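You operate a simulated robot arm through the tools that you are given. There is no shell and no other tool. Be economical: measure what you need, move in short steps, check, and stop when the job is done.

You run a simulated two-armed robot. Do the job below in one go: nothing can be reset, and whatever is moved stays where it is left.

Task
Reseat the pin of the comb holder that the slate names.
Fine: slacken the wing nut, draw the pin right out, push it home, tighten the nut again; hold it still with your other hand as you work.

The check looks at the end state, three seconds after you hand in, the way a careful person would. Anything else that was tipped, shoved, dropped, spilled or broken makes it a failure.

Robot
Two 6-joint arms with two-finger parallel grippers on one trunk, on a base that drives. Base frame: it is fixed to the floor where the robot stands at the start and does not move with it; the origin is under the middle of the robot, x ahead of it, y to its left, z up; the surface under the hand at the start is at about z = 80. Lengths are in cm, angles in degrees, forces in N, time in s.
The left shoulder is at the start at [6, 18.7, 117.2], the right one opposite. With the tool pointing down near the work surface each hand reaches from about 10 to 60 cm from the robot's upright axis, wherever it stands, measured 20 degrees to its own side. Places, roughly: black-handled tray [-150, 250, 75]; clasp lever of the blue mould [80, -20, 90]; clasp lever of the grey mould [70, 10, 90]; clay extruder plunger [80, -60, 80]; pin of the green comb holder [50, 0, 80]; pin of the red comb holder [50, 40, 80]; plaster slab with the red grip [-150, 200, 75]; plaster slab with the yellow grip [-150, 150, 75]; push rod of the blue mould [80, -20, 80]; push rod of the grey mould [80, 0, 80]; red slide of the gauge [80, 50, 80]; ribbed clay piece [-150, 200, 75]; white rod [-150, 225, 75]; wing nut of the gauge [80, 40, 80]; wing nut of the green comb holder [50, 10, 90]; wing nut of the red comb holder [50, 40, 90]. Payload 1.57 kg a hand.
The TCP of each hand is the grasp point between the finger pads, 3 cm short of the fingertips. In the tool frame z runs along the fingers and y along their closing line. The gripper opens to 11 cm. The fingers are 2.4 cm wide and 1.2 cm thick; the gripper's body (4.8 by 11.2 cm) begins 7.8 cm behind the TCP.
Orientation is that of the tool frame in the base frame, as a unit quaternion [x, y, z, w]. With the fingers straight down and closing along the base's y, the tool's x points along the base's -x, its y along +y and its z along -z.

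Tools
- The arms move only by the tool move_arm. It takes "left_series", "right_series" or both (then of equal length, played together; a hand with none holds still); each is a list of rows, each an object of numbers (a shift or turn left out is 0, a gripper value left out holds the last): "wx", "wy", "wz": the turn, a rotation vector about the tool's x, y, z in degrees; "dx", "dy", "dz": the shift along the tool's x, y, z in m; "hand": the finger opening in m, from 0 to 0.11. In form: [{"wx": .., "wy": .., "wz": .., "dx": .., "dy": .., "dz": .., "hand": ..}, ...]. A call has 1 to 8 rows; each row shifts and turns the commanded pose from where the row before left it, along the tool's axes as they then stand. Rows are played at 5 a second. More than 5 cm and 8.6 degrees between two rows, or a gripper value outside its range, and nothing of the call is played. Where a pose cannot be reached the arm comes as near as it can. A force on the tool above 40 N (or 10 N above the force at the start of the call, whichever is more), or a blocked arm, ends the call early, and 0.2 s more pass. The fingers move at their own pace (about 15.3 cm/s each) and stop on an object; they squeeze with about 31 N. The grip force told is the motor's: it shows also when the fingers shut on nothing. Time passes only in rows, and 0.2 s behind the last, so rows that do not move let the fingers close. The reply holds the time, the measured pose of the TCP, the force on the tool along the base axes, the opening and the grip force, in the units named above and with some noise, with the torque about the TCP (base axes, N m) and any sound that the robot's microphone picked up, and new pictures: "show" is both (left out), scene, wrist or none (wrist: the cameras of the hands that moved).
- Cameras (640 x 400 px; columns grow to the right, rows downward): "scene" is now at [0.75, 2.91, 170.87]; the picture's right is [0.41, -0.91, 0.00], its down [-0.73, -0.33, -0.60] and it looks along [0.55, 0.25, -0.80] (base axes); focal length 252 px, centre (320, 200). "left" rides on the left gripper at [7, -1.6, -14.1] in its tool frame; the picture's right is [0.23, 0.97, 0.00], its down [-0.86, 0.20, -0.48] and it looks along [-0.47, 0.11, 0.88] (tool axes); focal length 222 px, centre (320, 200). "right" rides on the right gripper at [7, 1.6, -14.1] in its tool frame; the picture's right is [-0.23, 0.97, 0.00], its down [-0.86, -0.20, -0.48] and it looks along [-0.47, -0.11, 0.88] (tool axes); focal length 222 px, centre (320, 200). There is no depth. A picture from a camera that has moved, and an enlarged one, comes with that camera's place and axes in the base frame and with its lens.
- move_column(by): slides the trunk up (or, below 0, down) by that many cm; the arms and the scene camera ride with it, the base frame stays. It gives what a move gives, with no picture.
- drive_base(legs): drives the robot by 1 to 6 legs, each [ahead, left, turn to the left] in cm, cm and degrees, along the robot's own axes; the way and the turn of a leg run together, so that a leg with both is an arc; at most 150 cm and 180 degrees a leg. The arms and the cameras ride along, it lands a little off, and it stops where it bumps. It gives what a move gives, and a new picture of the scene camera.
- aim_head(pan, tilt): turns the head with the scene camera to pan (to the left, within 86 degrees either way) and tilt (down, from -29 to 69), counted from straight ahead of the robot. It gives what a move gives, and a new picture of the scene camera.
- close_up(camera, box): a new picture of the part [left, top, right, bottom] of that camera's present view, enlarged. It takes no simulated time.
- job_done(): hands the job in; it is judged then, once.

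Go step by step. Nothing tells you exact positions but the pictures and the camera data: compare them with the known pose of the tool, close in by small moves and look again before you grip or let go. The budget is 120 turns and 260 pictures, counting those below and the enlarged ones. Unless the task says otherwise, let go and move clear before handing in, and close with one line.

The tools are called after "Emit:" as name(argument=value, ...) on one line, values as JSON. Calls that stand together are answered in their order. move_arm: Moves the arms, as the interface text tells. Its arguments: {"type":"object","properties":{"left_series":{"type":"array"},"right_series":{"type":"array"},"show":{"type":"string","enum":["both","scene","wrist","none"]}},"required":[]} The other tools are called the same way: move_column (by) slides the trunk up or down; drive_base (legs) drives the base; aim_head (pan, tilt) turns the head that bears the scene camera; close_up (camera, box) takes an enlarged picture of a part of a camera's view; job_done () hands the job in.

At the start:

```text
time_s: 0.0
left_tcp_pos: [40.7, 39.85, 118.91]
left_tcp_rot: [0.0, 1.0, 0.0, -0.001]
left_force: [0.0, -0.3, -0.9]
left_ft_torque: [0.0, 0.01, 0.02]
left_grip_width: 11.0
left_grasp_force: 0.1
right_tcp_pos: [40.34, 2.73, 122.27]
right_tcp_rot: [0.001, 1.0, 0.0, 0.0]
right_force: [0.7, 0.3, 0.0]
right_ft_torque: [0.02, -0.04, 0.0]
right_grip_width: 11.01
right_grasp_force: 0.1
trunk travel left (down, up): [-80.0, 19.0]
robot x, y, heading: [-0.19, -0.28, 0.2]
head pan, tilt: [24.3, 52.9]
```

scene: 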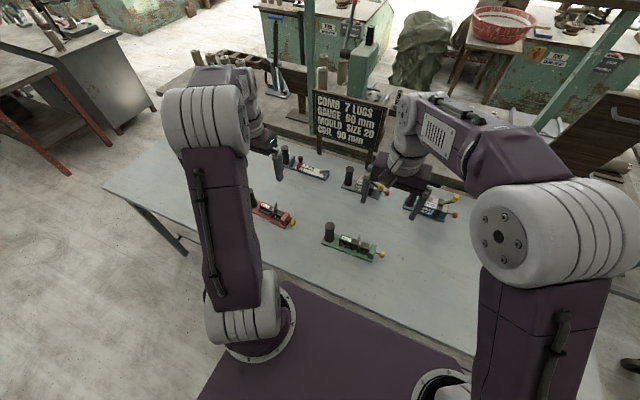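
right: 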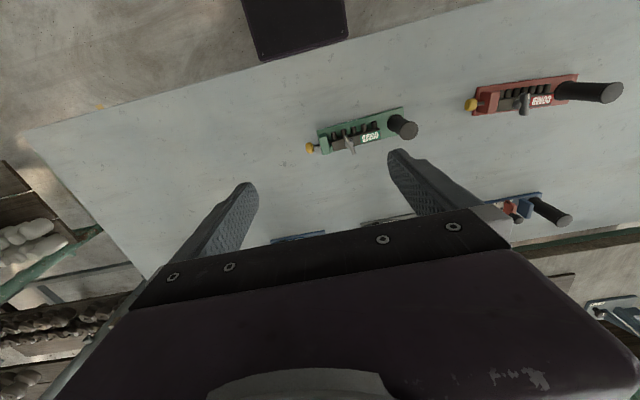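
left: 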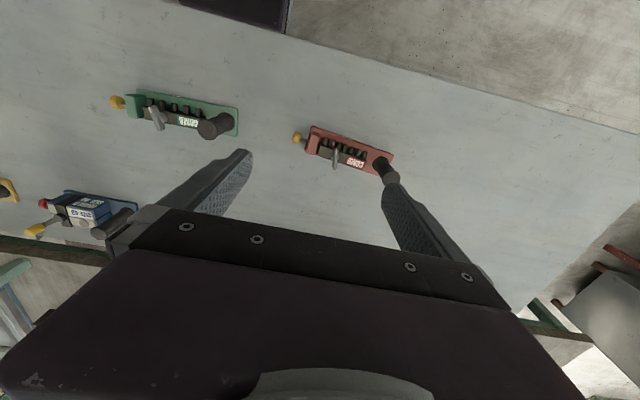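

The slate reads "COMB 7 LUGS", so I have to find out which comb holder is the 7-lug one. I'll enlarge the slate and both holders.

Emit:
close_up(camera="scene", box=[300, 80, 400, 160])

Emit:
close_up(camera="right", box=[295, 95, 425, 170])

Emit:
close_up(camera="left", box=[280, 110, 410, 190])

Emit:
close_up(camera="right", box=[450, 60, 630, 130])

Emit:
close_up(camera="scene", box=[240, 180, 400, 280])

```text
5.00 times, centred on (350, 120) of scene
camera zoom: at [0.75, 2.91, 170.87], right [0.41, -0.91, 0.0], down [-0.73, -0.33, -0.6], along [0.55, 0.25, -0.8], focal length 1259 px, centre (170, 600)
```

zoom: 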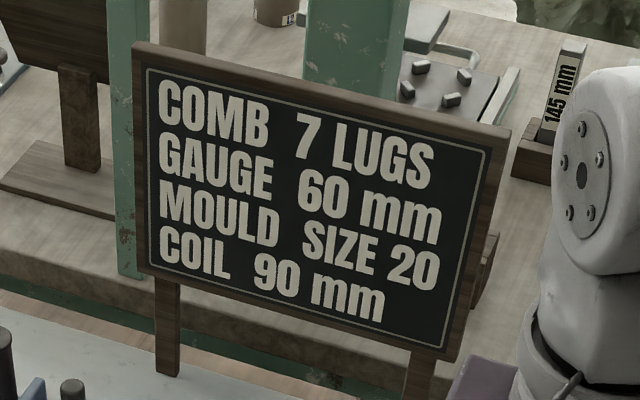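

```text
4.92 times, centred on (360, 132) of right
camera zoom: at [33.54, 4.25, 136.5], right [0.23, 0.97, 0.0], down [0.86, -0.2, 0.48], along [0.47, -0.11, -0.88], focal length 1094 px, centre (123, 532)
```

zoom: 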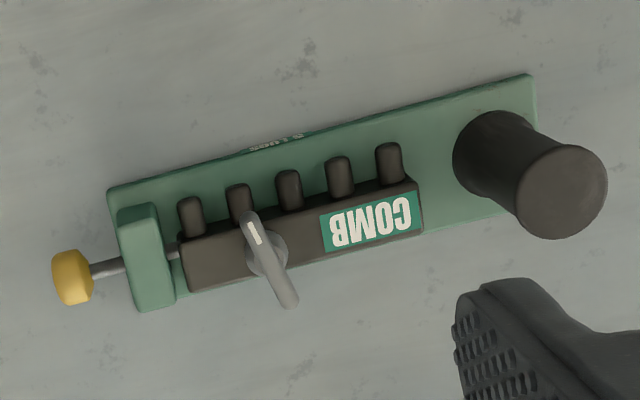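

```text
4.92 times, centred on (345, 150) of left
camera zoom: at [33.56, 38.21, 133.12], right [-0.23, 0.97, 0.0], down [0.86, 0.2, 0.48], along [0.47, 0.11, -0.88], focal length 1094 px, centre (197, 446)
```

zoom: 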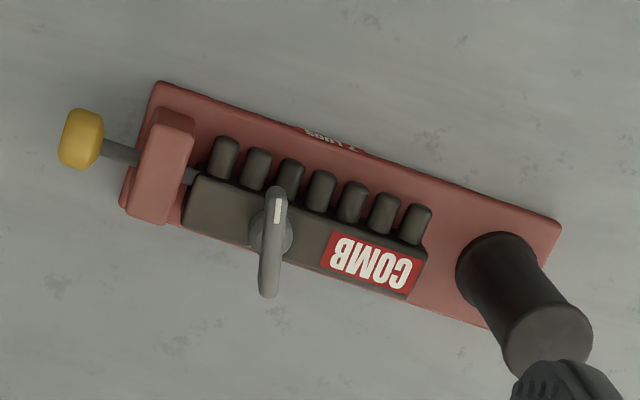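

```text
3.56 times, centred on (540, 95) of right
camera zoom: at [33.54, 4.25, 136.5], right [0.23, 0.97, 0.0], down [0.86, -0.2, 0.48], along [0.47, -0.11, -0.88], focal length 790 px, centre (-462, 573)
```

zoom: 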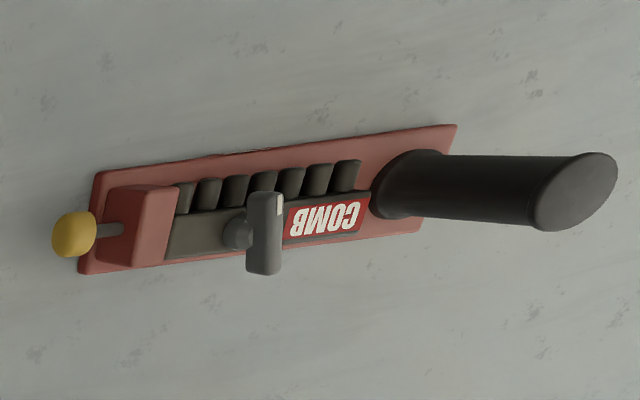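

```text
4.00 times, centred on (320, 230) of scene
camera zoom: at [0.75, 2.91, 170.87], right [0.41, -0.91, 0.0], down [-0.73, -0.33, -0.6], along [0.55, 0.25, -0.8], focal length 1007 px, centre (320, 80)
```

zoom: 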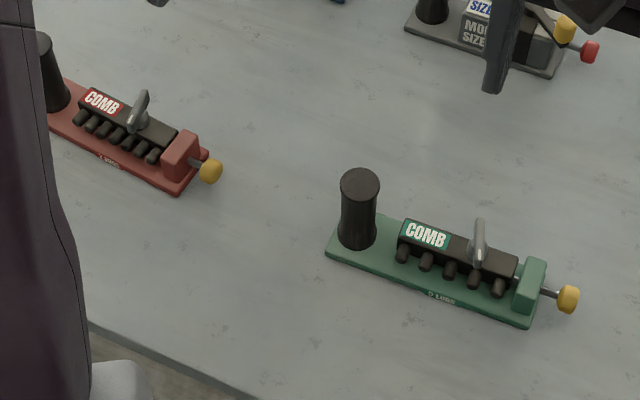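

The red holder has seven lugs and the green has five, so red is the one. I put its knob near (46, 35.7, 83), the wing nut near (48, 45, 85) and the handle near (48, 56.7, 81–90). I'll drive left so both hands can reach it.

Emit:
drive_base(legs=[[0, 44, 0]])

Emit:
aim_head(pan=0, tilt=58)

```text
time_s: 2.7
left_tcp_pos: [40.59, 84.21, 118.94]
left_tcp_rot: [0.0, 1.0, 0.0, 0.001]
left_force: [0.5, -0.2, -0.3]
left_ft_torque: [0.01, 0.01, -0.02]
left_grip_width: 10.99
left_grasp_force: 0.1
right_tcp_pos: [40.53, 47.05, 122.48]
right_tcp_rot: [0.0, 1.0, 0.001, 0.0]
right_force: [-0.6, -0.4, -0.9]
right_ft_torque: [-0.01, 0.0, 0.0]
right_grip_width: 11.0
right_grasp_force: 0.1
trunk travel left (down, up): [-80.0, 19.0]
robot x, y, heading: [-0.14, 44.55, -0.0]
head pan, tilt: [24.3, 52.9]
camera scene: at [0.73, 47.2, 170.88], right [0.41, -0.91, 0.0], down [-0.73, -0.33, -0.6], along [0.55, 0.25, -0.8], focal length 252 px, centre (320, 200)
```

scene: 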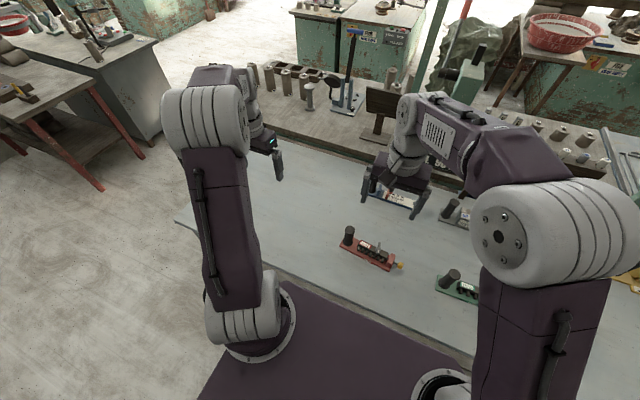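

```text
time_s: 3.6
left_tcp_pos: [40.7, 84.36, 118.88]
left_tcp_rot: [0.0, 1.0, 0.0, -0.001]
left_force: [-0.4, -0.6, 0.0]
left_ft_torque: [0.0, 0.03, -0.02]
left_grip_width: 11.02
left_grasp_force: 0.0
right_tcp_pos: [40.44, 47.25, 122.35]
right_tcp_rot: [0.0, 1.0, 0.0, 0.0]
right_force: [-0.4, 0.1, -0.1]
right_ft_torque: [-0.01, -0.03, 0.0]
right_grip_width: 11.0
right_grasp_force: 0.0
trunk travel left (down, up): [-80.0, 19.0]
robot x, y, heading: [-0.11, 44.43, 0.1]
head pan, tilt: [0.0, 58.0]
camera scene: at [0.86, 44.39, 170.24], right [0.0, -1.0, 0.0], down [-0.85, 0.0, -0.53], along [0.53, 0.0, -0.85], focal length 252 px, centre (320, 200)
```

scene: 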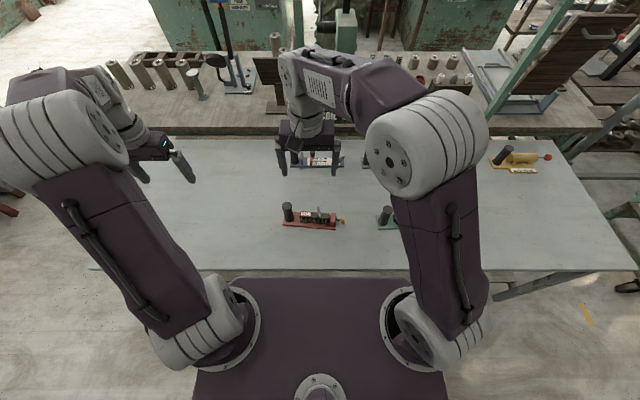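

Red holder is now well placed between the hands, so I'll look closely from both cameras.

Emit:
close_up(camera="scene", box=[275, 190, 355, 240])

Emit:
close_up(camera="right", box=[220, 80, 420, 205])

```text
8.00 times, centred on (315, 215) of scene
camera zoom: at [0.86, 44.39, 170.24], right [0.0, -1.0, 0.0], down [-0.85, 0.0, -0.53], along [0.53, 0.0, -0.85], focal length 2014 px, centre (360, 80)
```

zoom: 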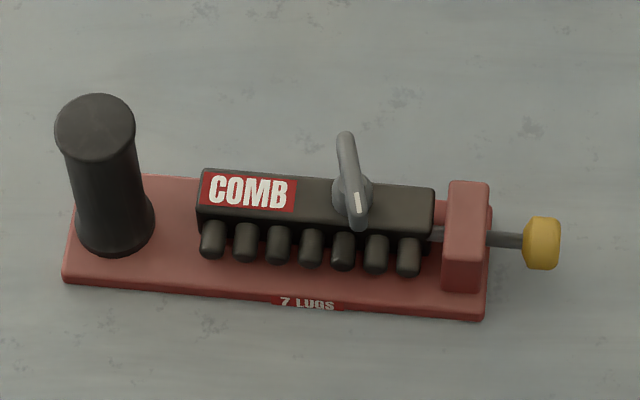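

```text
3.20 times, centred on (320, 142) of right
camera zoom: at [33.53, 48.78, 136.5], right [0.23, 0.97, 0.0], down [0.86, -0.2, 0.48], along [0.47, -0.11, -0.88], focal length 711 px, centre (320, 384)
```

zoom: 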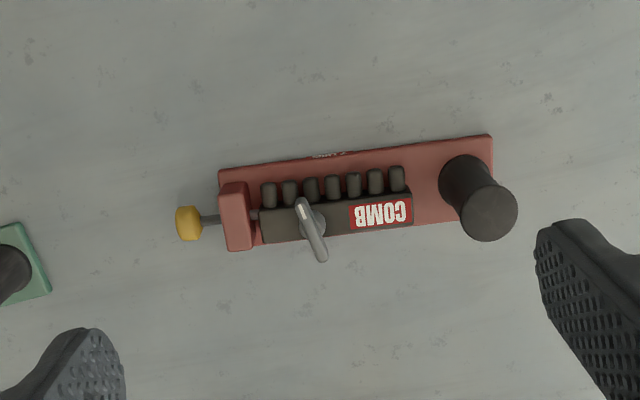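

Now bringing the left hand round: yaw 90° so the fingers close along x, then tilt it so the hand comes from the left, away from the right hand's space. The right hand moves toward a point above the wing nut.

Emit:
move_arm(left_series=[{"wz": 8.5}, {"wz": 8.5}, {"wz": 8.5}, {"wz": 8.5}, {"wz": 8.5}, {"wz": 8.5}, {"wz": 8.5}, {"wz": 8.5}], right_series=[{"dx": -0.01, "dz": 0.02}, {"dx": -0.01, "dz": 0.02}, {"dx": -0.01, "dz": 0.02}, {"dx": -0.01, "dz": 0.02}, {"dx": -0.01, "dz": 0.02}, {"dx": -0.01, "dy": -0.01, "dz": 0.02}, {"dx": -0.01, "dy": -0.01}, {"dx": -0.006, "dy": -0.004}], show="none")

Emit:
move_arm(left_series=[{"wz": 7.33}, {"wz": 7.33}, {"wz": 7.33}, {"wy": -7}, {"wy": -7}, {"wy": -7}, {"wy": -7}, {"wy": -7}], show="both")

```text
time_s: 5.4
left_tcp_pos: [40.64, 84.31, 118.92]
left_tcp_rot: [0.56, 0.828, 0.0, 0.0]
left_force: [0.7, 0.3, 0.4]
left_ft_torque: [0.02, -0.04, 0.04]
left_grip_width: 11.0
left_grasp_force: 0.2
right_tcp_pos: [48.03, 44.88, 110.32]
right_tcp_rot: [0.0, 1.0, -0.001, 0.001]
right_force: [-1.0, -1.1, -0.3]
right_ft_torque: [-0.01, 0.03, 0.01]
right_grip_width: 11.0
right_grasp_force: 0.1
trunk travel left (down, up): [-80.0, 19.0]
robot x, y, heading: [-0.15, 44.23, 0.0]
head pan, tilt: [0.0, 58.0]
```

```text
time_s: 7.2
left_tcp_pos: [40.73, 84.52, 118.8]
left_tcp_rot: [0.673, 0.675, -0.213, 0.215]
left_force: [0.0, 0.5, 0.1]
left_ft_torque: [-0.02, -0.02, 0.02]
left_grip_width: 10.99
left_grasp_force: 0.0
right_tcp_pos: [48.1, 44.96, 110.3]
right_tcp_rot: [0.001, 1.0, 0.0, 0.0]
right_force: [-0.6, -0.7, -0.4]
right_ft_torque: [0.01, 0.0, 0.04]
right_grip_width: 11.02
right_grasp_force: 0.2
trunk travel left (down, up): [-80.0, 19.0]
robot x, y, heading: [-0.09, 44.68, 0.1]
head pan, tilt: [0.0, 58.0]
camera scene: at [0.92, 44.5, 170.24], right [0.0, -1.0, 0.0], down [-0.85, 0.0, -0.53], along [0.53, 0.0, -0.85], focal length 252 px, centre (320, 200)
camera left: at [38.9, 98.31, 126.49], right [0.97, 0.19, -0.13], down [0.2, -0.42, 0.88], along [0.11, -0.89, -0.45], focal length 222 px, centre (320, 200)
```

scene: 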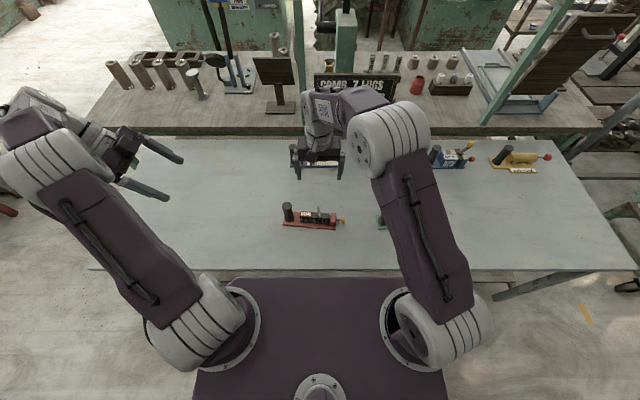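
left: 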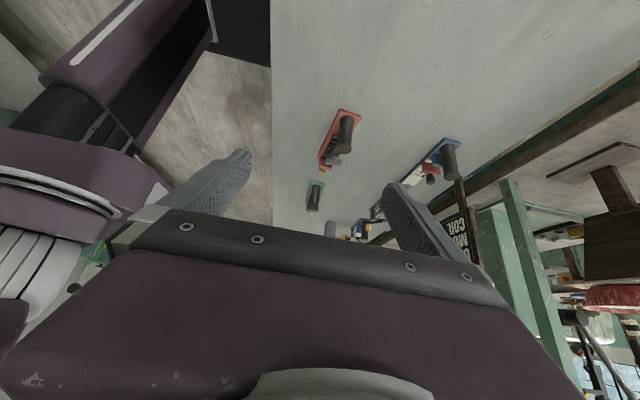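

Left hand goes to a standoff 12 cm back from the handle along its tilted tool axis.

Emit:
move_arm(left_series=[{"dx": -0.0066, "dy": 0.0109, "dz": 0.0427}, {"dx": -0.0066, "dy": 0.0109, "dz": 0.0427}, {"dx": -0.0066, "dy": 0.0109, "dz": 0.0427}, {"dx": -0.0066, "dy": 0.0109, "dz": 0.0427}, {"dx": -0.0066, "dy": 0.0109, "dz": 0.0427}, {"dx": -0.0066, "dy": 0.0109, "dz": 0.0427}, {"dx": -0.0066, "dy": 0.0109, "dz": 0.0427}, {}])

```text
time_s: 9.0
left_tcp_pos: [48.23, 63.48, 97.06]
left_tcp_rot: [0.674, 0.675, -0.212, 0.214]
left_force: [0.3, 0.5, 0.3]
left_ft_torque: [0.04, 0.03, 0.0]
left_grip_width: 11.02
left_grasp_force: 0.1
right_tcp_pos: [48.1, 44.78, 110.31]
right_tcp_rot: [0.001, 1.0, 0.0, 0.0]
right_force: [0.5, -0.3, 0.7]
right_ft_torque: [0.0, 0.02, 0.02]
right_grip_width: 11.02
right_grasp_force: 0.0
trunk travel left (down, up): [-80.0, 19.0]
robot x, y, heading: [0.03, 44.79, 0.2]
head pan, tilt: [0.0, 58.0]
camera scene: at [0.81, 44.38, 170.24], right [0.0, -1.0, 0.0], down [-0.85, 0.0, -0.53], along [0.53, 0.0, -0.85], focal length 252 px, centre (320, 200)
camera left: at [46.42, 77.29, 104.66], right [0.97, 0.19, -0.13], down [0.2, -0.43, 0.88], along [0.11, -0.89, -0.45], focal length 222 px, centre (320, 200)
```

scene: 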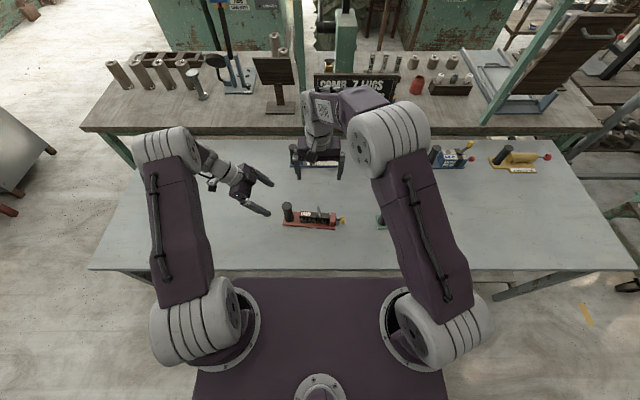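
left: 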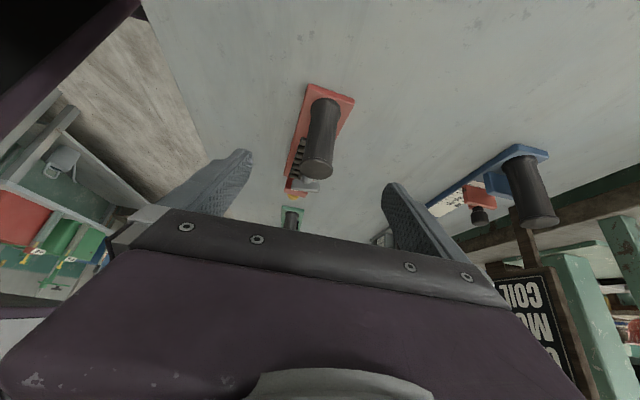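

Emit:
move_arm(left_series=[{"dz": 0.03}, {"dz": 0.03}, {"dz": 0.03}, {"dz": 0.015, "hand": 0.07}, {"dz": 0.015, "hand": 0.06}, {}])

Emit:
close_up(camera="scene", box=[240, 180, 360, 255])

```text
time_s: 10.4
left_tcp_pos: [48.21, 56.6, 87.11]
left_tcp_rot: [0.675, 0.674, -0.213, 0.212]
left_force: [-0.3, -0.2, 0.0]
left_ft_torque: [-0.04, 0.0, 0.01]
left_grip_width: 6.01
left_grasp_force: 0.0
right_tcp_pos: [48.08, 44.76, 110.33]
right_tcp_rot: [-0.001, 1.0, -0.001, 0.0]
right_force: [-0.7, 0.1, -0.6]
right_ft_torque: [0.01, -0.04, -0.04]
right_grip_width: 10.99
right_grasp_force: 0.0
trunk travel left (down, up): [-80.0, 19.0]
robot x, y, heading: [0.02, 44.37, 0.1]
head pan, tilt: [0.0, 58.0]
camera scene: at [0.86, 44.33, 170.24], right [0.0, -1.0, 0.0], down [-0.85, 0.0, -0.53], along [0.53, 0.0, -0.85], focal length 252 px, centre (320, 200)
camera left: at [46.43, 70.35, 94.88], right [0.97, 0.19, -0.13], down [0.2, -0.43, 0.88], along [0.11, -0.89, -0.45], focal length 222 px, centre (320, 200)
```

scene: 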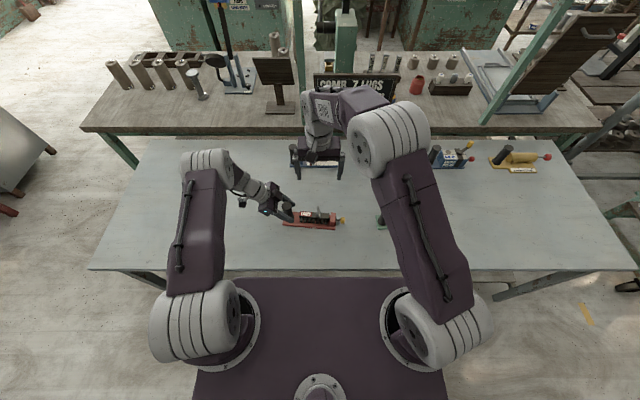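
left: 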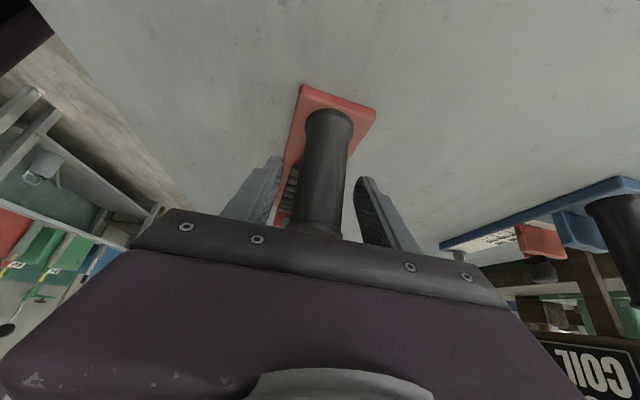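

```text
5.33 times, centred on (300, 218) of scene
camera zoom: at [0.86, 44.33, 170.24], right [0.0, -1.0, 0.0], down [-0.85, 0.0, -0.53], along [0.53, 0.0, -0.85], focal length 1343 px, centre (427, 107)
```

zoom: 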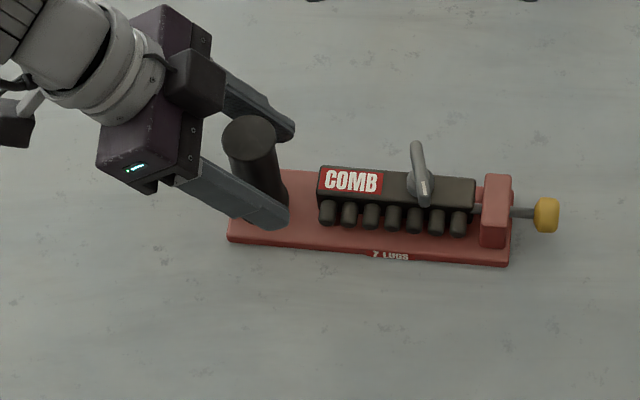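

Handle sits between the fingers, so I'll close on it.

Emit:
move_arm(left_series=[{"dy": 0.001, "hand": 0.045}, {"hand": 0.038}, {"hand": 0.03}, {"hand": 0.03}, {}], show="none")

Emit:
close_up(camera="scene", box=[275, 190, 355, 240])

Emit:
close_up(camera="right", box=[220, 40, 420, 165])

```text
time_s: 11.6
left_tcp_pos: [48.25, 56.51, 87.34]
left_tcp_rot: [0.674, 0.675, -0.213, 0.212]
left_force: [-1.0, 0.0, -0.5]
left_ft_torque: [0.06, 0.11, -0.21]
left_grip_width: 3.32
left_grasp_force: 30.8
right_tcp_pos: [48.03, 44.73, 110.41]
right_tcp_rot: [0.0, 1.0, 0.0, 0.0]
right_force: [-0.1, -0.5, 0.1]
right_ft_torque: [-0.03, 0.0, 0.02]
right_grip_width: 10.99
right_grasp_force: 0.1
trunk travel left (down, up): [-80.0, 19.0]
robot x, y, heading: [-0.22, 44.41, 0.2]
head pan, tilt: [0.0, 58.0]
```

```text
8.00 times, centred on (315, 215) of scene
camera zoom: at [0.86, 44.32, 170.24], right [0.0, -1.0, 0.0], down [-0.85, 0.0, -0.53], along [0.53, 0.0, -0.85], focal length 2014 px, centre (360, 80)
```

zoom: 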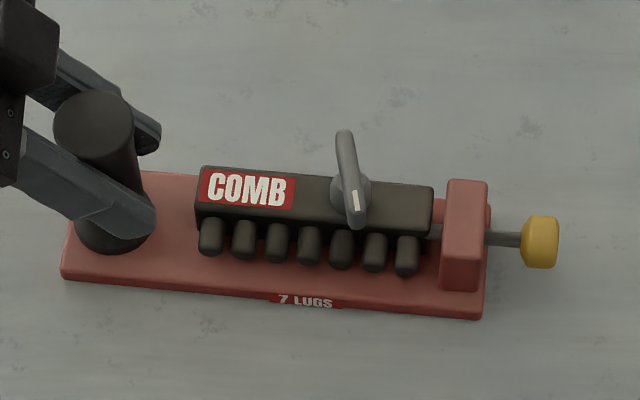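

```text
3.20 times, centred on (320, 102) of right
camera zoom: at [41.12, 46.27, 124.53], right [0.23, 0.97, 0.0], down [0.86, -0.2, 0.48], along [0.47, -0.11, -0.88], focal length 711 px, centre (320, 512)
```

zoom: 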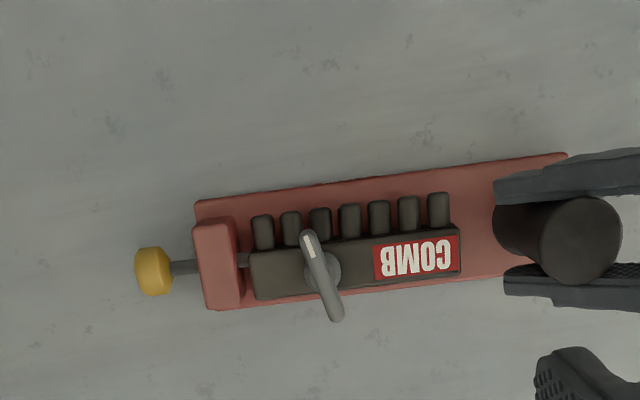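

Handle held (3.3 cm, 31 N), holder hasn't shifted. The wing sits at about (48.05, 44.75, 85.5), turned roughly 7° from x. I'll lower the right hand over it with a narrowed opening and stop just above.

Emit:
move_arm(right_series=[{"wz": -7, "hand": 0.05}, {"dz": 0.04, "hand": 0.04}, {"dz": 0.04}, {"dz": 0.04}, {"dz": 0.04}, {"dz": 0.03}, {}])

Emit:
close_up(camera="scene", box=[275, 180, 355, 230])

Emit:
close_up(camera="right", box=[220, 100, 420, 225])

```text
time_s: 13.2
left_tcp_pos: [48.22, 56.53, 87.19]
left_tcp_rot: [0.674, 0.674, -0.213, 0.213]
left_force: [-0.6, -0.2, -0.4]
left_ft_torque: [-0.06, 0.16, -0.15]
left_grip_width: 3.32
left_grasp_force: 31.0
right_tcp_pos: [48.1, 44.81, 91.22]
right_tcp_rot: [-0.061, 0.998, 0.0, -0.001]
right_force: [-0.8, -0.7, 0.0]
right_ft_torque: [-0.01, -0.01, -0.02]
right_grip_width: 3.98
right_grasp_force: 0.1
trunk travel left (down, up): [-80.0, 19.0]
robot x, y, heading: [0.07, 44.33, -0.2]
head pan, tilt: [0.0, 58.0]
camera scene: at [0.85, 44.32, 170.24], right [0.0, -1.0, 0.0], down [-0.85, 0.0, -0.53], along [0.53, 0.0, -0.85], focal length 252 px, centre (320, 200)
camera right: at [40.99, 45.46, 105.48], right [0.11, 0.99, 0.0], down [0.87, -0.09, 0.48], along [0.48, -0.05, -0.88], focal length 222 px, centre (320, 200)
```

scene: 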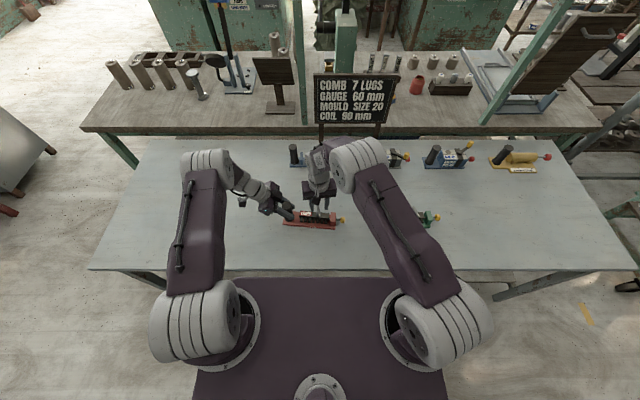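
right: 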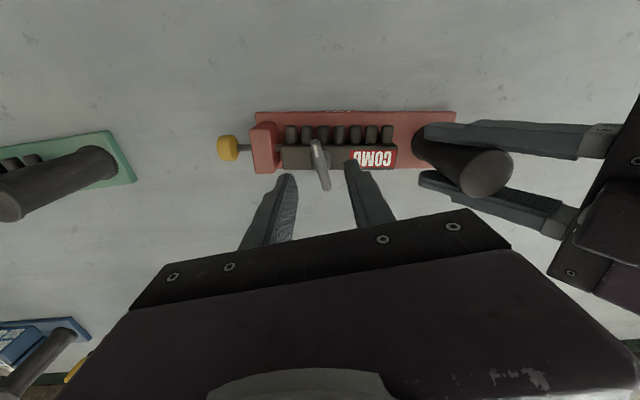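

```text
8.00 times, centred on (315, 205) of scene
camera zoom: at [0.85, 44.32, 170.24], right [0.0, -1.0, 0.0], down [-0.85, 0.0, -0.53], along [0.53, 0.0, -0.85], focal length 2014 px, centre (360, 160)
```

zoom: 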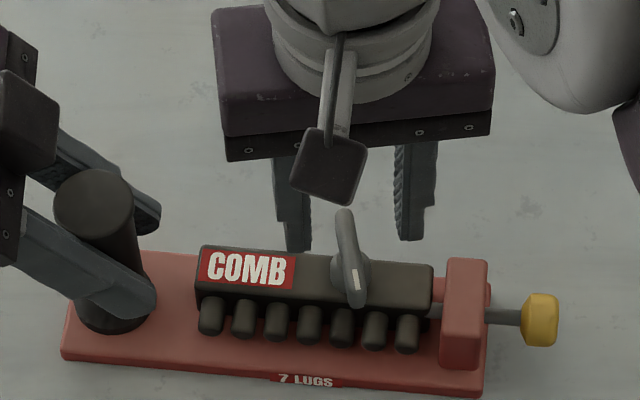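

```text
3.20 times, centred on (320, 162) of right
camera zoom: at [40.99, 45.46, 105.48], right [0.11, 0.99, 0.0], down [0.87, -0.09, 0.48], along [0.48, -0.05, -0.88], focal length 711 px, centre (320, 320)
```

zoom: 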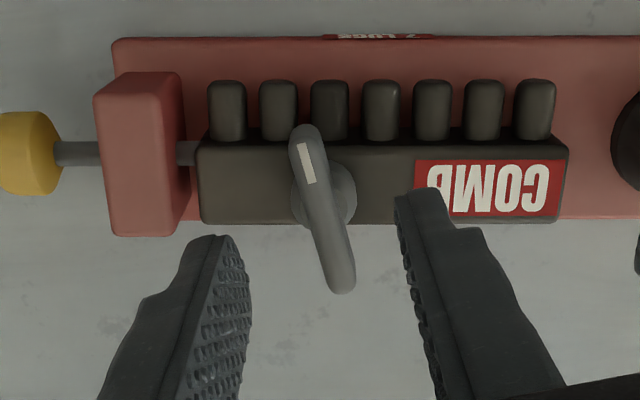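

Alignment looks right. I'll lower so the fingertips straddle the wing just above the bar, then close.

Emit:
move_arm(right_series=[{"dx": -0.001, "dz": 0.015}, {"dz": 0.012}, {"dz": 0.008}, {"hand": 0.02}, {"hand": 0.01}, {"hand": 0.0}, {}, {}], show="wrist")

Emit:
close_up(camera="scene", box=[275, 180, 355, 230])

```text
time_s: 15.0
left_tcp_pos: [48.26, 56.47, 87.1]
left_tcp_rot: [0.675, 0.674, -0.212, 0.213]
left_force: [3.0, -14.2, 0.2]
left_ft_torque: [0.05, -0.2, -0.3]
left_grip_width: 3.33
left_grasp_force: 30.7
right_tcp_pos: [48.1, 44.84, 87.94]
right_tcp_rot: [-0.061, 0.998, 0.0, 0.0]
right_force: [-2.8, 14.6, -0.4]
right_ft_torque: [0.24, 0.19, 0.71]
right_grip_width: 0.93
right_grasp_force: 27.6
trunk travel left (down, up): [-80.0, 19.0]
robot x, y, heading: [-0.21, 44.41, -0.2]
head pan, tilt: [0.0, 58.0]
camera right: at [41.08, 45.53, 102.02], right [0.11, 0.99, 0.0], down [0.87, -0.09, 0.48], along [0.48, -0.05, -0.88], focal length 222 px, centre (320, 200)
```

right: 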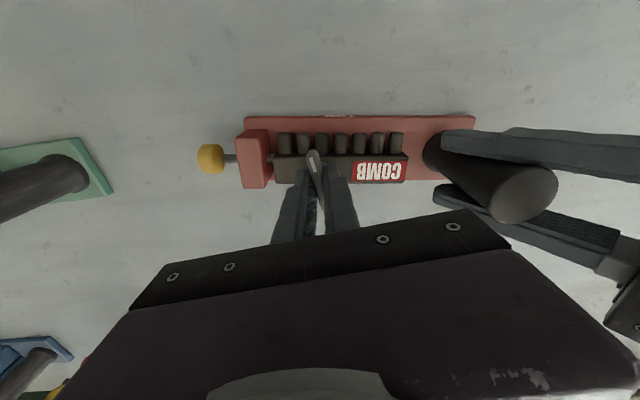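

```text
8.00 times, centred on (315, 205) of scene
camera zoom: at [0.9, 44.32, 170.23], right [0.0, -1.0, 0.0], down [-0.85, 0.0, -0.53], along [0.53, 0.0, -0.85], focal length 2014 px, centre (360, 160)
```

zoom: 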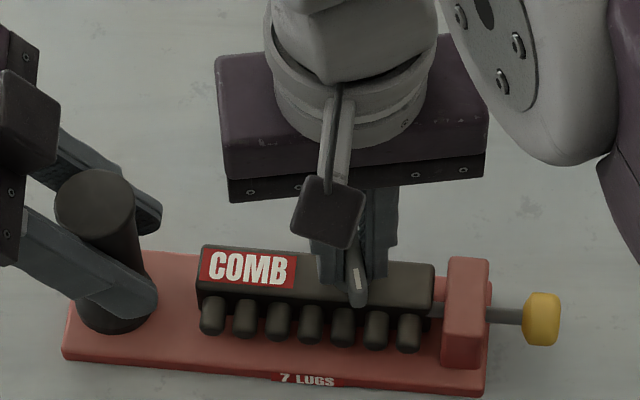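

The wing is gripped, but there's a 15 N side load, so I'll ease the hand about 1.5 mm toward +y. Then a counter-clockwise turn to try to slacken it.

Emit:
move_arm(right_series=[{"dy": 0.0015}, {}], show="none")

Emit:
move_arm(right_series=[{"wz": -6}, {"wz": -6}, {"wz": -6}, {"wz": -6}, {}], show="wrist")

```text
time_s: 15.6
left_tcp_pos: [48.26, 56.46, 87.26]
left_tcp_rot: [0.675, 0.674, -0.213, 0.212]
left_force: [2.9, -9.4, -0.4]
left_ft_torque: [-0.38, 0.42, -0.36]
left_grip_width: 3.32
left_grasp_force: 31.1
right_tcp_pos: [48.19, 44.97, 87.84]
right_tcp_rot: [-0.061, 0.998, 0.0, 0.0]
right_force: [-3.3, 7.9, 0.1]
right_ft_torque: [0.24, -0.27, 0.66]
right_grip_width: 0.91
right_grasp_force: 27.9
trunk travel left (down, up): [-80.0, 19.0]
robot x, y, heading: [-0.19, 44.42, 0.1]
head pan, tilt: [0.0, 58.0]
```

```text
time_s: 16.8
left_tcp_pos: [48.32, 56.48, 87.18]
left_tcp_rot: [0.675, 0.674, -0.213, 0.213]
left_force: [-0.6, -8.8, 4.7]
left_ft_torque: [0.06, -0.25, -0.28]
left_grip_width: 3.34
left_grasp_force: 31.4
right_tcp_pos: [48.11, 44.99, 87.77]
right_tcp_rot: [-0.268, 0.963, 0.0, 0.0]
right_force: [2.0, 10.1, 0.3]
right_ft_torque: [0.17, -0.05, 0.0]
right_grip_width: 0.84
right_grasp_force: 27.2
trunk travel left (down, up): [-80.0, 19.0]
robot x, y, heading: [-0.15, 44.28, 0.1]
head pan, tilt: [0.0, 58.0]
camera right: at [41.4, 42.68, 102.01], right [-0.31, 0.95, 0.0], down [0.83, 0.27, 0.48], along [0.46, 0.15, -0.88], focal length 222 px, centre (320, 200)
```

right: 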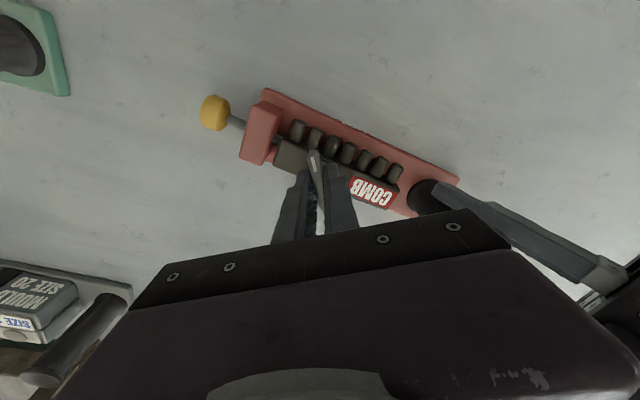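

It turns freely with the hand, torque near zero. I'll keep going counter-clockwise and watch the torque.

Emit:
move_arm(right_series=[{"wz": -7, "dy": 0.001}, {"wz": -7}, {"wz": -7}, {"wz": -7}, {"wz": -7}, {"wz": -7}, {"wz": -7}, {}], show="wrist")

Emit:
close_up(camera="scene", box=[275, 180, 355, 230])

```text
time_s: 18.6
left_tcp_pos: [48.31, 56.49, 87.2]
left_tcp_rot: [0.675, 0.675, -0.212, 0.212]
left_force: [0.0, -8.5, 0.4]
left_ft_torque: [0.06, -0.09, -0.17]
left_grip_width: 3.32
left_grasp_force: 31.3
right_tcp_pos: [48.11, 45.08, 87.82]
right_tcp_rot: [-0.643, 0.766, -0.001, -0.001]
right_force: [1.0, 7.1, 3.5]
right_ft_torque: [0.29, 0.03, 0.0]
right_grip_width: 0.86
right_grasp_force: 27.3
trunk travel left (down, up): [-80.0, 19.0]
robot x, y, heading: [0.02, 44.85, 0.2]
head pan, tilt: [0.0, 58.0]
camera right: at [45.32, 38.37, 102.01], right [-0.92, 0.39, 0.0], down [0.34, 0.81, 0.48], along [0.19, 0.44, -0.88], focal length 222 px, centre (320, 200)
```

right: 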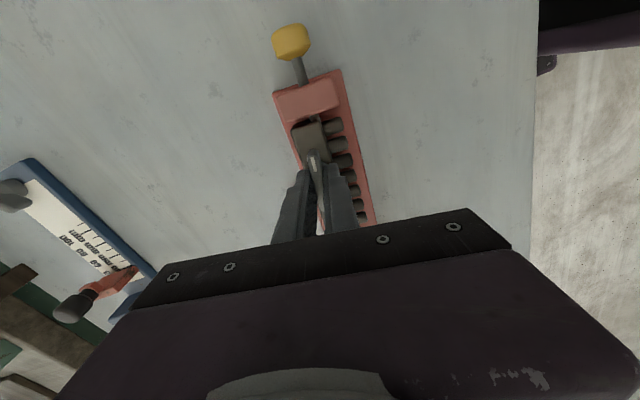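

```text
8.00 times, centred on (315, 205) of scene
camera zoom: at [0.85, 44.3, 170.24], right [0.0, -1.0, 0.0], down [-0.85, 0.0, -0.53], along [0.53, 0.0, -0.85], focal length 2014 px, centre (360, 160)
```

zoom: 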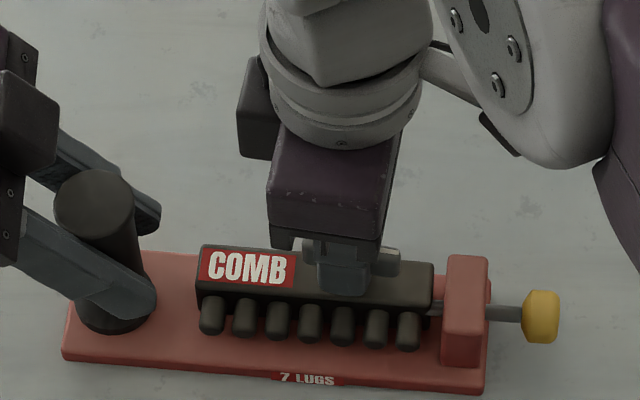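

Emit:
move_arm(right_series=[{"wz": -7}, {"wz": -7}, {"wz": -7}, {"wz": -7}, {"wz": -7}, {"wz": -7}, {"wz": -7}, {}], show="wrist")

Emit:
close_up(camera="scene", box=[275, 180, 355, 230])

```text
time_s: 20.4
left_tcp_pos: [48.32, 56.58, 87.27]
left_tcp_rot: [0.674, 0.675, -0.212, 0.213]
left_force: [-9.7, 3.7, 3.1]
left_ft_torque: [-0.1, 0.05, -0.21]
left_grip_width: 3.36
left_grasp_force: 31.0
right_tcp_pos: [48.2, 45.02, 87.86]
right_tcp_rot: [0.903, -0.43, 0.002, -0.001]
right_force: [10.1, -3.1, -0.5]
right_ft_torque: [0.05, -0.12, -0.8]
right_grip_width: 1.17
right_grasp_force: 29.0
trunk travel left (down, up): [-80.0, 19.0]
robot x, y, heading: [-0.1, 44.68, -0.2]
head pan, tilt: [0.0, 58.0]
camera right: at [51.33, 38.46, 102.02], right [-0.9, -0.44, 0.0], down [-0.39, 0.79, 0.48], along [-0.21, 0.43, -0.88], focal length 222 px, centre (320, 200)
```

right: 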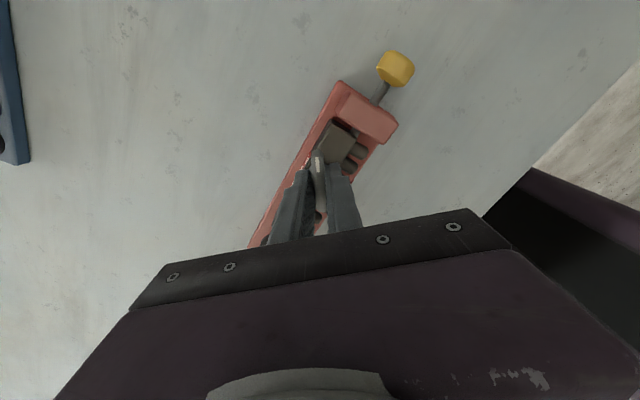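

```text
8.00 times, centred on (315, 205) of scene
camera zoom: at [0.86, 44.33, 170.24], right [0.0, -1.0, 0.0], down [-0.85, 0.0, -0.53], along [0.53, 0.0, -0.85], focal length 2014 px, centre (360, 160)
```

zoom: 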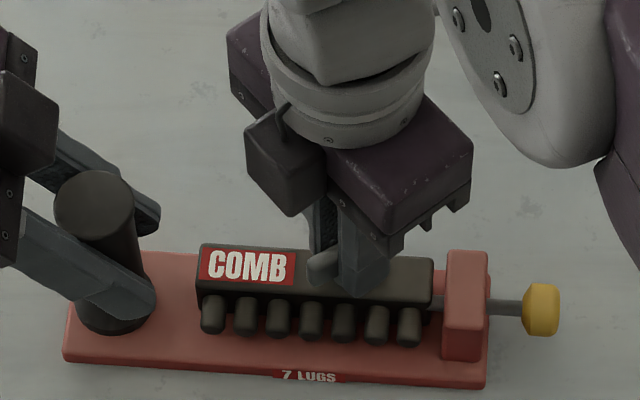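

The stop was reached: torque −0.8 Nm and the grip spread. I'll back off a little, release, lift and look at the loosened wing.

Emit:
move_arm(right_series=[{"wz": 7}, {"hand": 0.03}, {"hand": 0.045}, {"dz": -0.03}, {"dz": -0.03, "wz": 8}, {"wz": 8}, {"wz": 8}, {"wz": 8}], show="wrist")

Emit:
close_up(camera="scene", box=[275, 180, 355, 230])

Emit:
close_up(camera="right", box=[220, 50, 420, 175])

```text
time_s: 22.2
left_tcp_pos: [48.25, 56.46, 87.2]
left_tcp_rot: [0.675, 0.674, -0.212, 0.213]
left_force: [-0.5, -0.6, 0.1]
left_ft_torque: [0.12, 0.1, -0.19]
left_grip_width: 3.33
left_grasp_force: 31.2
right_tcp_pos: [48.12, 44.97, 93.72]
right_tcp_rot: [-0.706, 0.708, -0.001, 0.0]
right_force: [0.2, 0.9, 0.3]
right_ft_torque: [-0.01, -0.02, 0.01]
right_grip_width: 4.48
right_grasp_force: 0.1
trunk travel left (down, up): [-80.0, 19.0]
robot x, y, heading: [-0.01, 44.61, -0.3]
head pan, tilt: [0.0, 58.0]
camera right: at [46.51, 37.95, 107.99], right [-0.97, 0.23, 0.0], down [0.2, 0.85, 0.48], along [0.11, 0.47, -0.88], focal length 222 px, centre (320, 200)
```

right: 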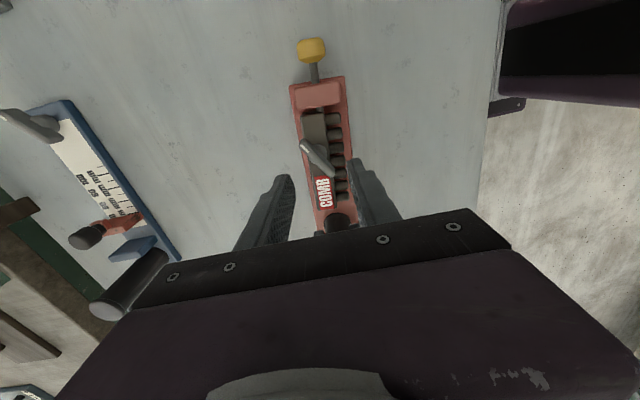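

```text
8.00 times, centred on (315, 205) of scene
camera zoom: at [0.86, 44.34, 170.24], right [0.0, -1.0, 0.0], down [-0.85, 0.0, -0.53], along [0.53, 0.0, -0.85], focal length 2014 px, centre (360, 160)
```

zoom: 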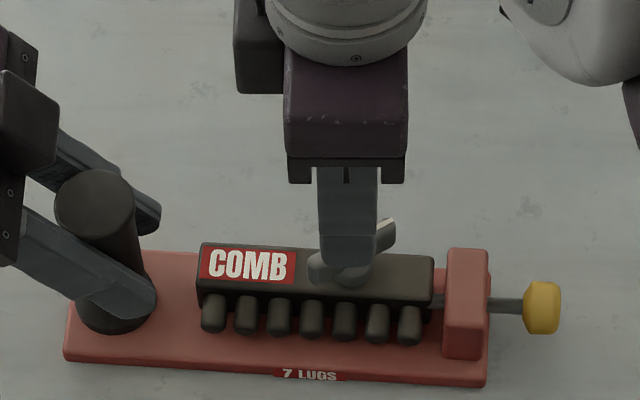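

```text
3.20 times, centred on (320, 112) of right
camera zoom: at [46.51, 37.95, 107.99], right [-0.97, 0.23, 0.0], down [0.2, 0.85, 0.48], along [0.11, 0.47, -0.88], focal length 711 px, centre (320, 480)
```

zoom: 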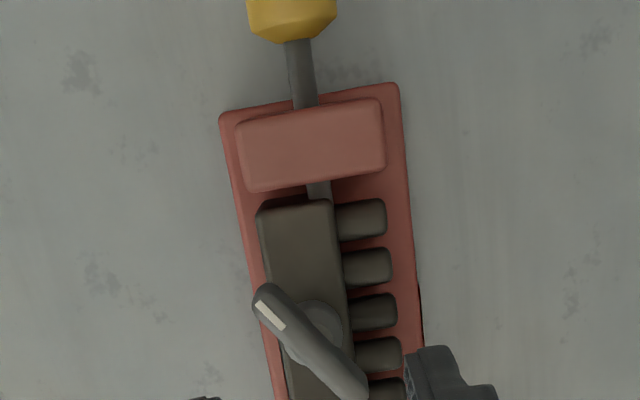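

The nut is slack, having turned about 111° counter-clockwise to its stop. Next, the right hand moves above the knob at about (46.0, 35.6, 83).

Emit:
move_arm(right_series=[{"dz": -0.02}, {"dx": 0.031, "dy": 0.007}, {"dx": 0.031, "dy": 0.007}, {"dx": 0.032, "dy": 0.007}, {"wz": 5.5}, {"dz": 0.03}, {"dz": 0.02}, {}], show="wrist")

Emit:
close_up(camera="scene", box=[285, 180, 365, 230])

Emit:
close_up(camera="right", box=[220, 100, 420, 225])

```text
time_s: 24.0
left_tcp_pos: [48.41, 56.54, 87.23]
left_tcp_rot: [0.674, 0.674, -0.212, 0.213]
left_force: [-1.4, 0.1, -0.9]
left_ft_torque: [-0.12, 0.08, -0.2]
left_grip_width: 3.3
left_grasp_force: 31.2
right_tcp_pos: [46.1, 35.61, 90.77]
right_tcp_rot: [-0.672, 0.74, 0.0, 0.0]
right_force: [0.0, 0.2, 0.3]
right_ft_torque: [-0.04, -0.02, 0.02]
right_grip_width: 4.5
right_grasp_force: 0.0
trunk travel left (down, up): [-80.0, 19.0]
robot x, y, heading: [0.16, 44.57, -0.1]
head pan, tilt: [0.0, 58.0]
camera right: at [43.79, 28.73, 104.98], right [-0.95, 0.32, 0.0], down [0.28, 0.83, 0.48], along [0.15, 0.45, -0.88], focal length 222 px, centre (320, 200)
```

right: 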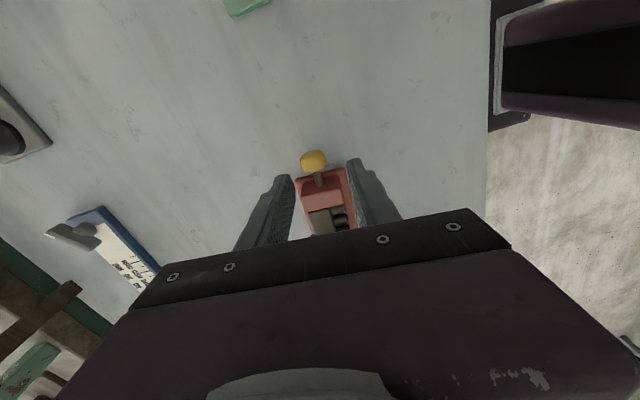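

```text
8.00 times, centred on (325, 205) of scene
camera zoom: at [0.85, 44.33, 170.24], right [0.0, -1.0, 0.0], down [-0.85, 0.0, -0.53], along [0.53, 0.0, -0.85], focal length 2014 px, centre (280, 160)
```

zoom: 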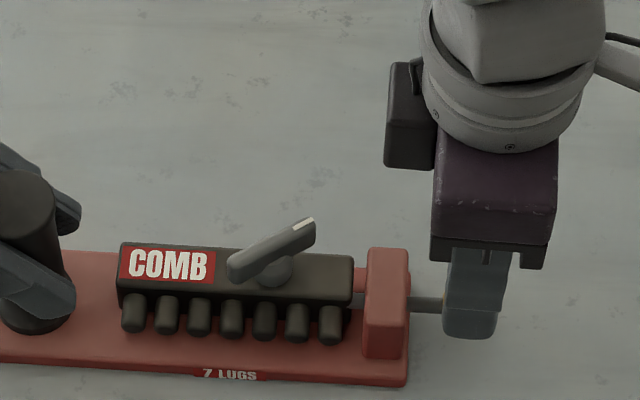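

```text
3.20 times, centred on (320, 162) of right
camera zoom: at [43.79, 28.73, 104.98], right [-0.95, 0.32, 0.0], down [0.28, 0.83, 0.48], along [0.15, 0.45, -0.88], focal length 711 px, centre (320, 320)
```

zoom: 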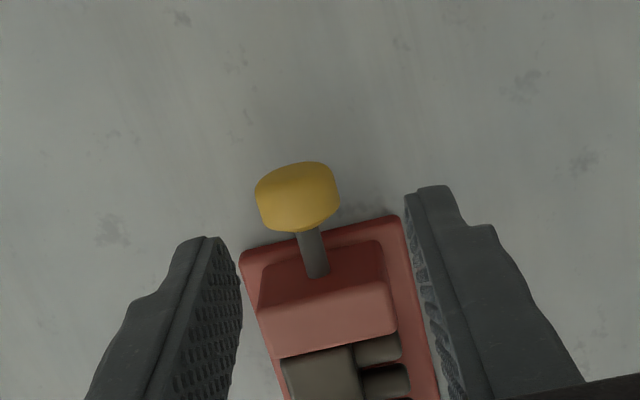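

The holder yawed about 2° when the nut met its stop, so the knob is now near (46.7, 35.5, 83). I'll correct for that, descend and grip it.

Emit:
move_arm(right_series=[{"wz": -2, "dy": -0.006}, {"dz": 0.02}, {"dz": 0.02}, {"dz": 0.02}, {"dz": 0.008}, {}], show="none")

Emit:
close_up(camera="right", box=[220, 100, 420, 225])

Emit:
close_up(camera="scene", box=[285, 180, 365, 230])

```text
time_s: 25.4
left_tcp_pos: [48.21, 56.56, 87.19]
left_tcp_rot: [0.675, 0.674, -0.214, 0.213]
left_force: [-0.8, 0.3, 0.2]
left_ft_torque: [-0.04, 0.06, -0.19]
left_grip_width: 3.35
left_grasp_force: 31.1
right_tcp_pos: [46.6, 35.74, 84.05]
right_tcp_rot: [-0.685, 0.729, 0.0, 0.001]
right_force: [-0.3, 0.0, -0.1]
right_ft_torque: [-0.02, -0.02, -0.02]
right_grip_width: 4.51
right_grasp_force: 0.1
trunk travel left (down, up): [-80.0, 19.0]
robot x, y, heading: [0.04, 44.53, -0.1]
head pan, tilt: [0.0, 58.0]
```

```text
3.20 times, centred on (320, 162) of right
camera zoom: at [44.61, 28.64, 98.2], right [-0.96, 0.29, 0.0], down [0.25, 0.84, 0.48], along [0.14, 0.46, -0.88], focal length 711 px, centre (320, 320)
```

zoom: 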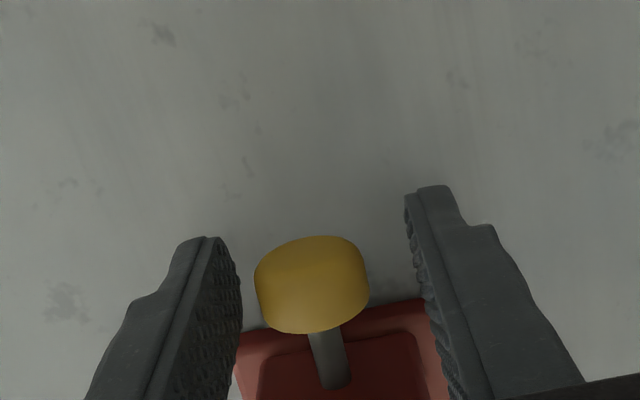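

```text
8.00 times, centred on (325, 205) of scene
camera zoom: at [0.87, 44.32, 170.24], right [0.0, -1.0, 0.0], down [-0.85, 0.0, -0.53], along [0.53, 0.0, -0.85], focal length 2014 px, centre (280, 160)
```

zoom: 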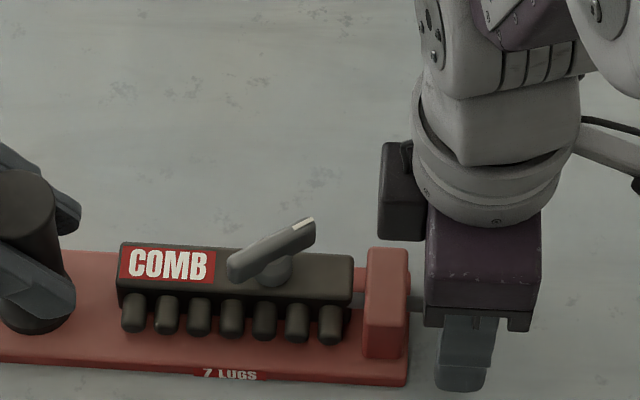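

Emit:
move_arm(right_series=[{"dy": -0.002}, {"hand": 0.032}, {"hand": 0.026}, {"hand": 0.01}, {}, {}], show="none")

Emit:
close_up(camera="right", box=[220, 100, 420, 225])

```text
time_s: 26.8
left_tcp_pos: [48.35, 56.45, 87.13]
left_tcp_rot: [0.674, 0.674, -0.213, 0.213]
left_force: [-0.9, 0.7, 0.7]
left_ft_torque: [0.04, 0.02, -0.21]
left_grip_width: 3.33
left_grasp_force: 31.0
right_tcp_pos: [46.84, 35.61, 84.17]
right_tcp_rot: [-0.685, 0.728, 0.001, 0.0]
right_force: [1.2, -0.4, -0.9]
right_ft_torque: [-0.03, 0.03, -0.13]
right_grip_width: 2.5
right_grasp_force: 31.0
trunk travel left (down, up): [-80.0, 19.0]
robot x, y, heading: [0.51, 44.69, -0.1]
head pan, tilt: [0.0, 58.0]
```

```text
3.20 times, centred on (320, 162) of right
camera zoom: at [44.82, 28.63, 98.21], right [-0.96, 0.29, 0.0], down [0.25, 0.84, 0.48], along [0.14, 0.46, -0.88], focal length 711 px, centre (320, 320)
```

zoom: 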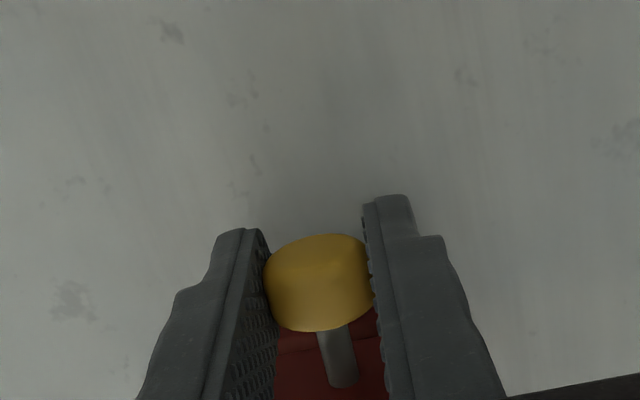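

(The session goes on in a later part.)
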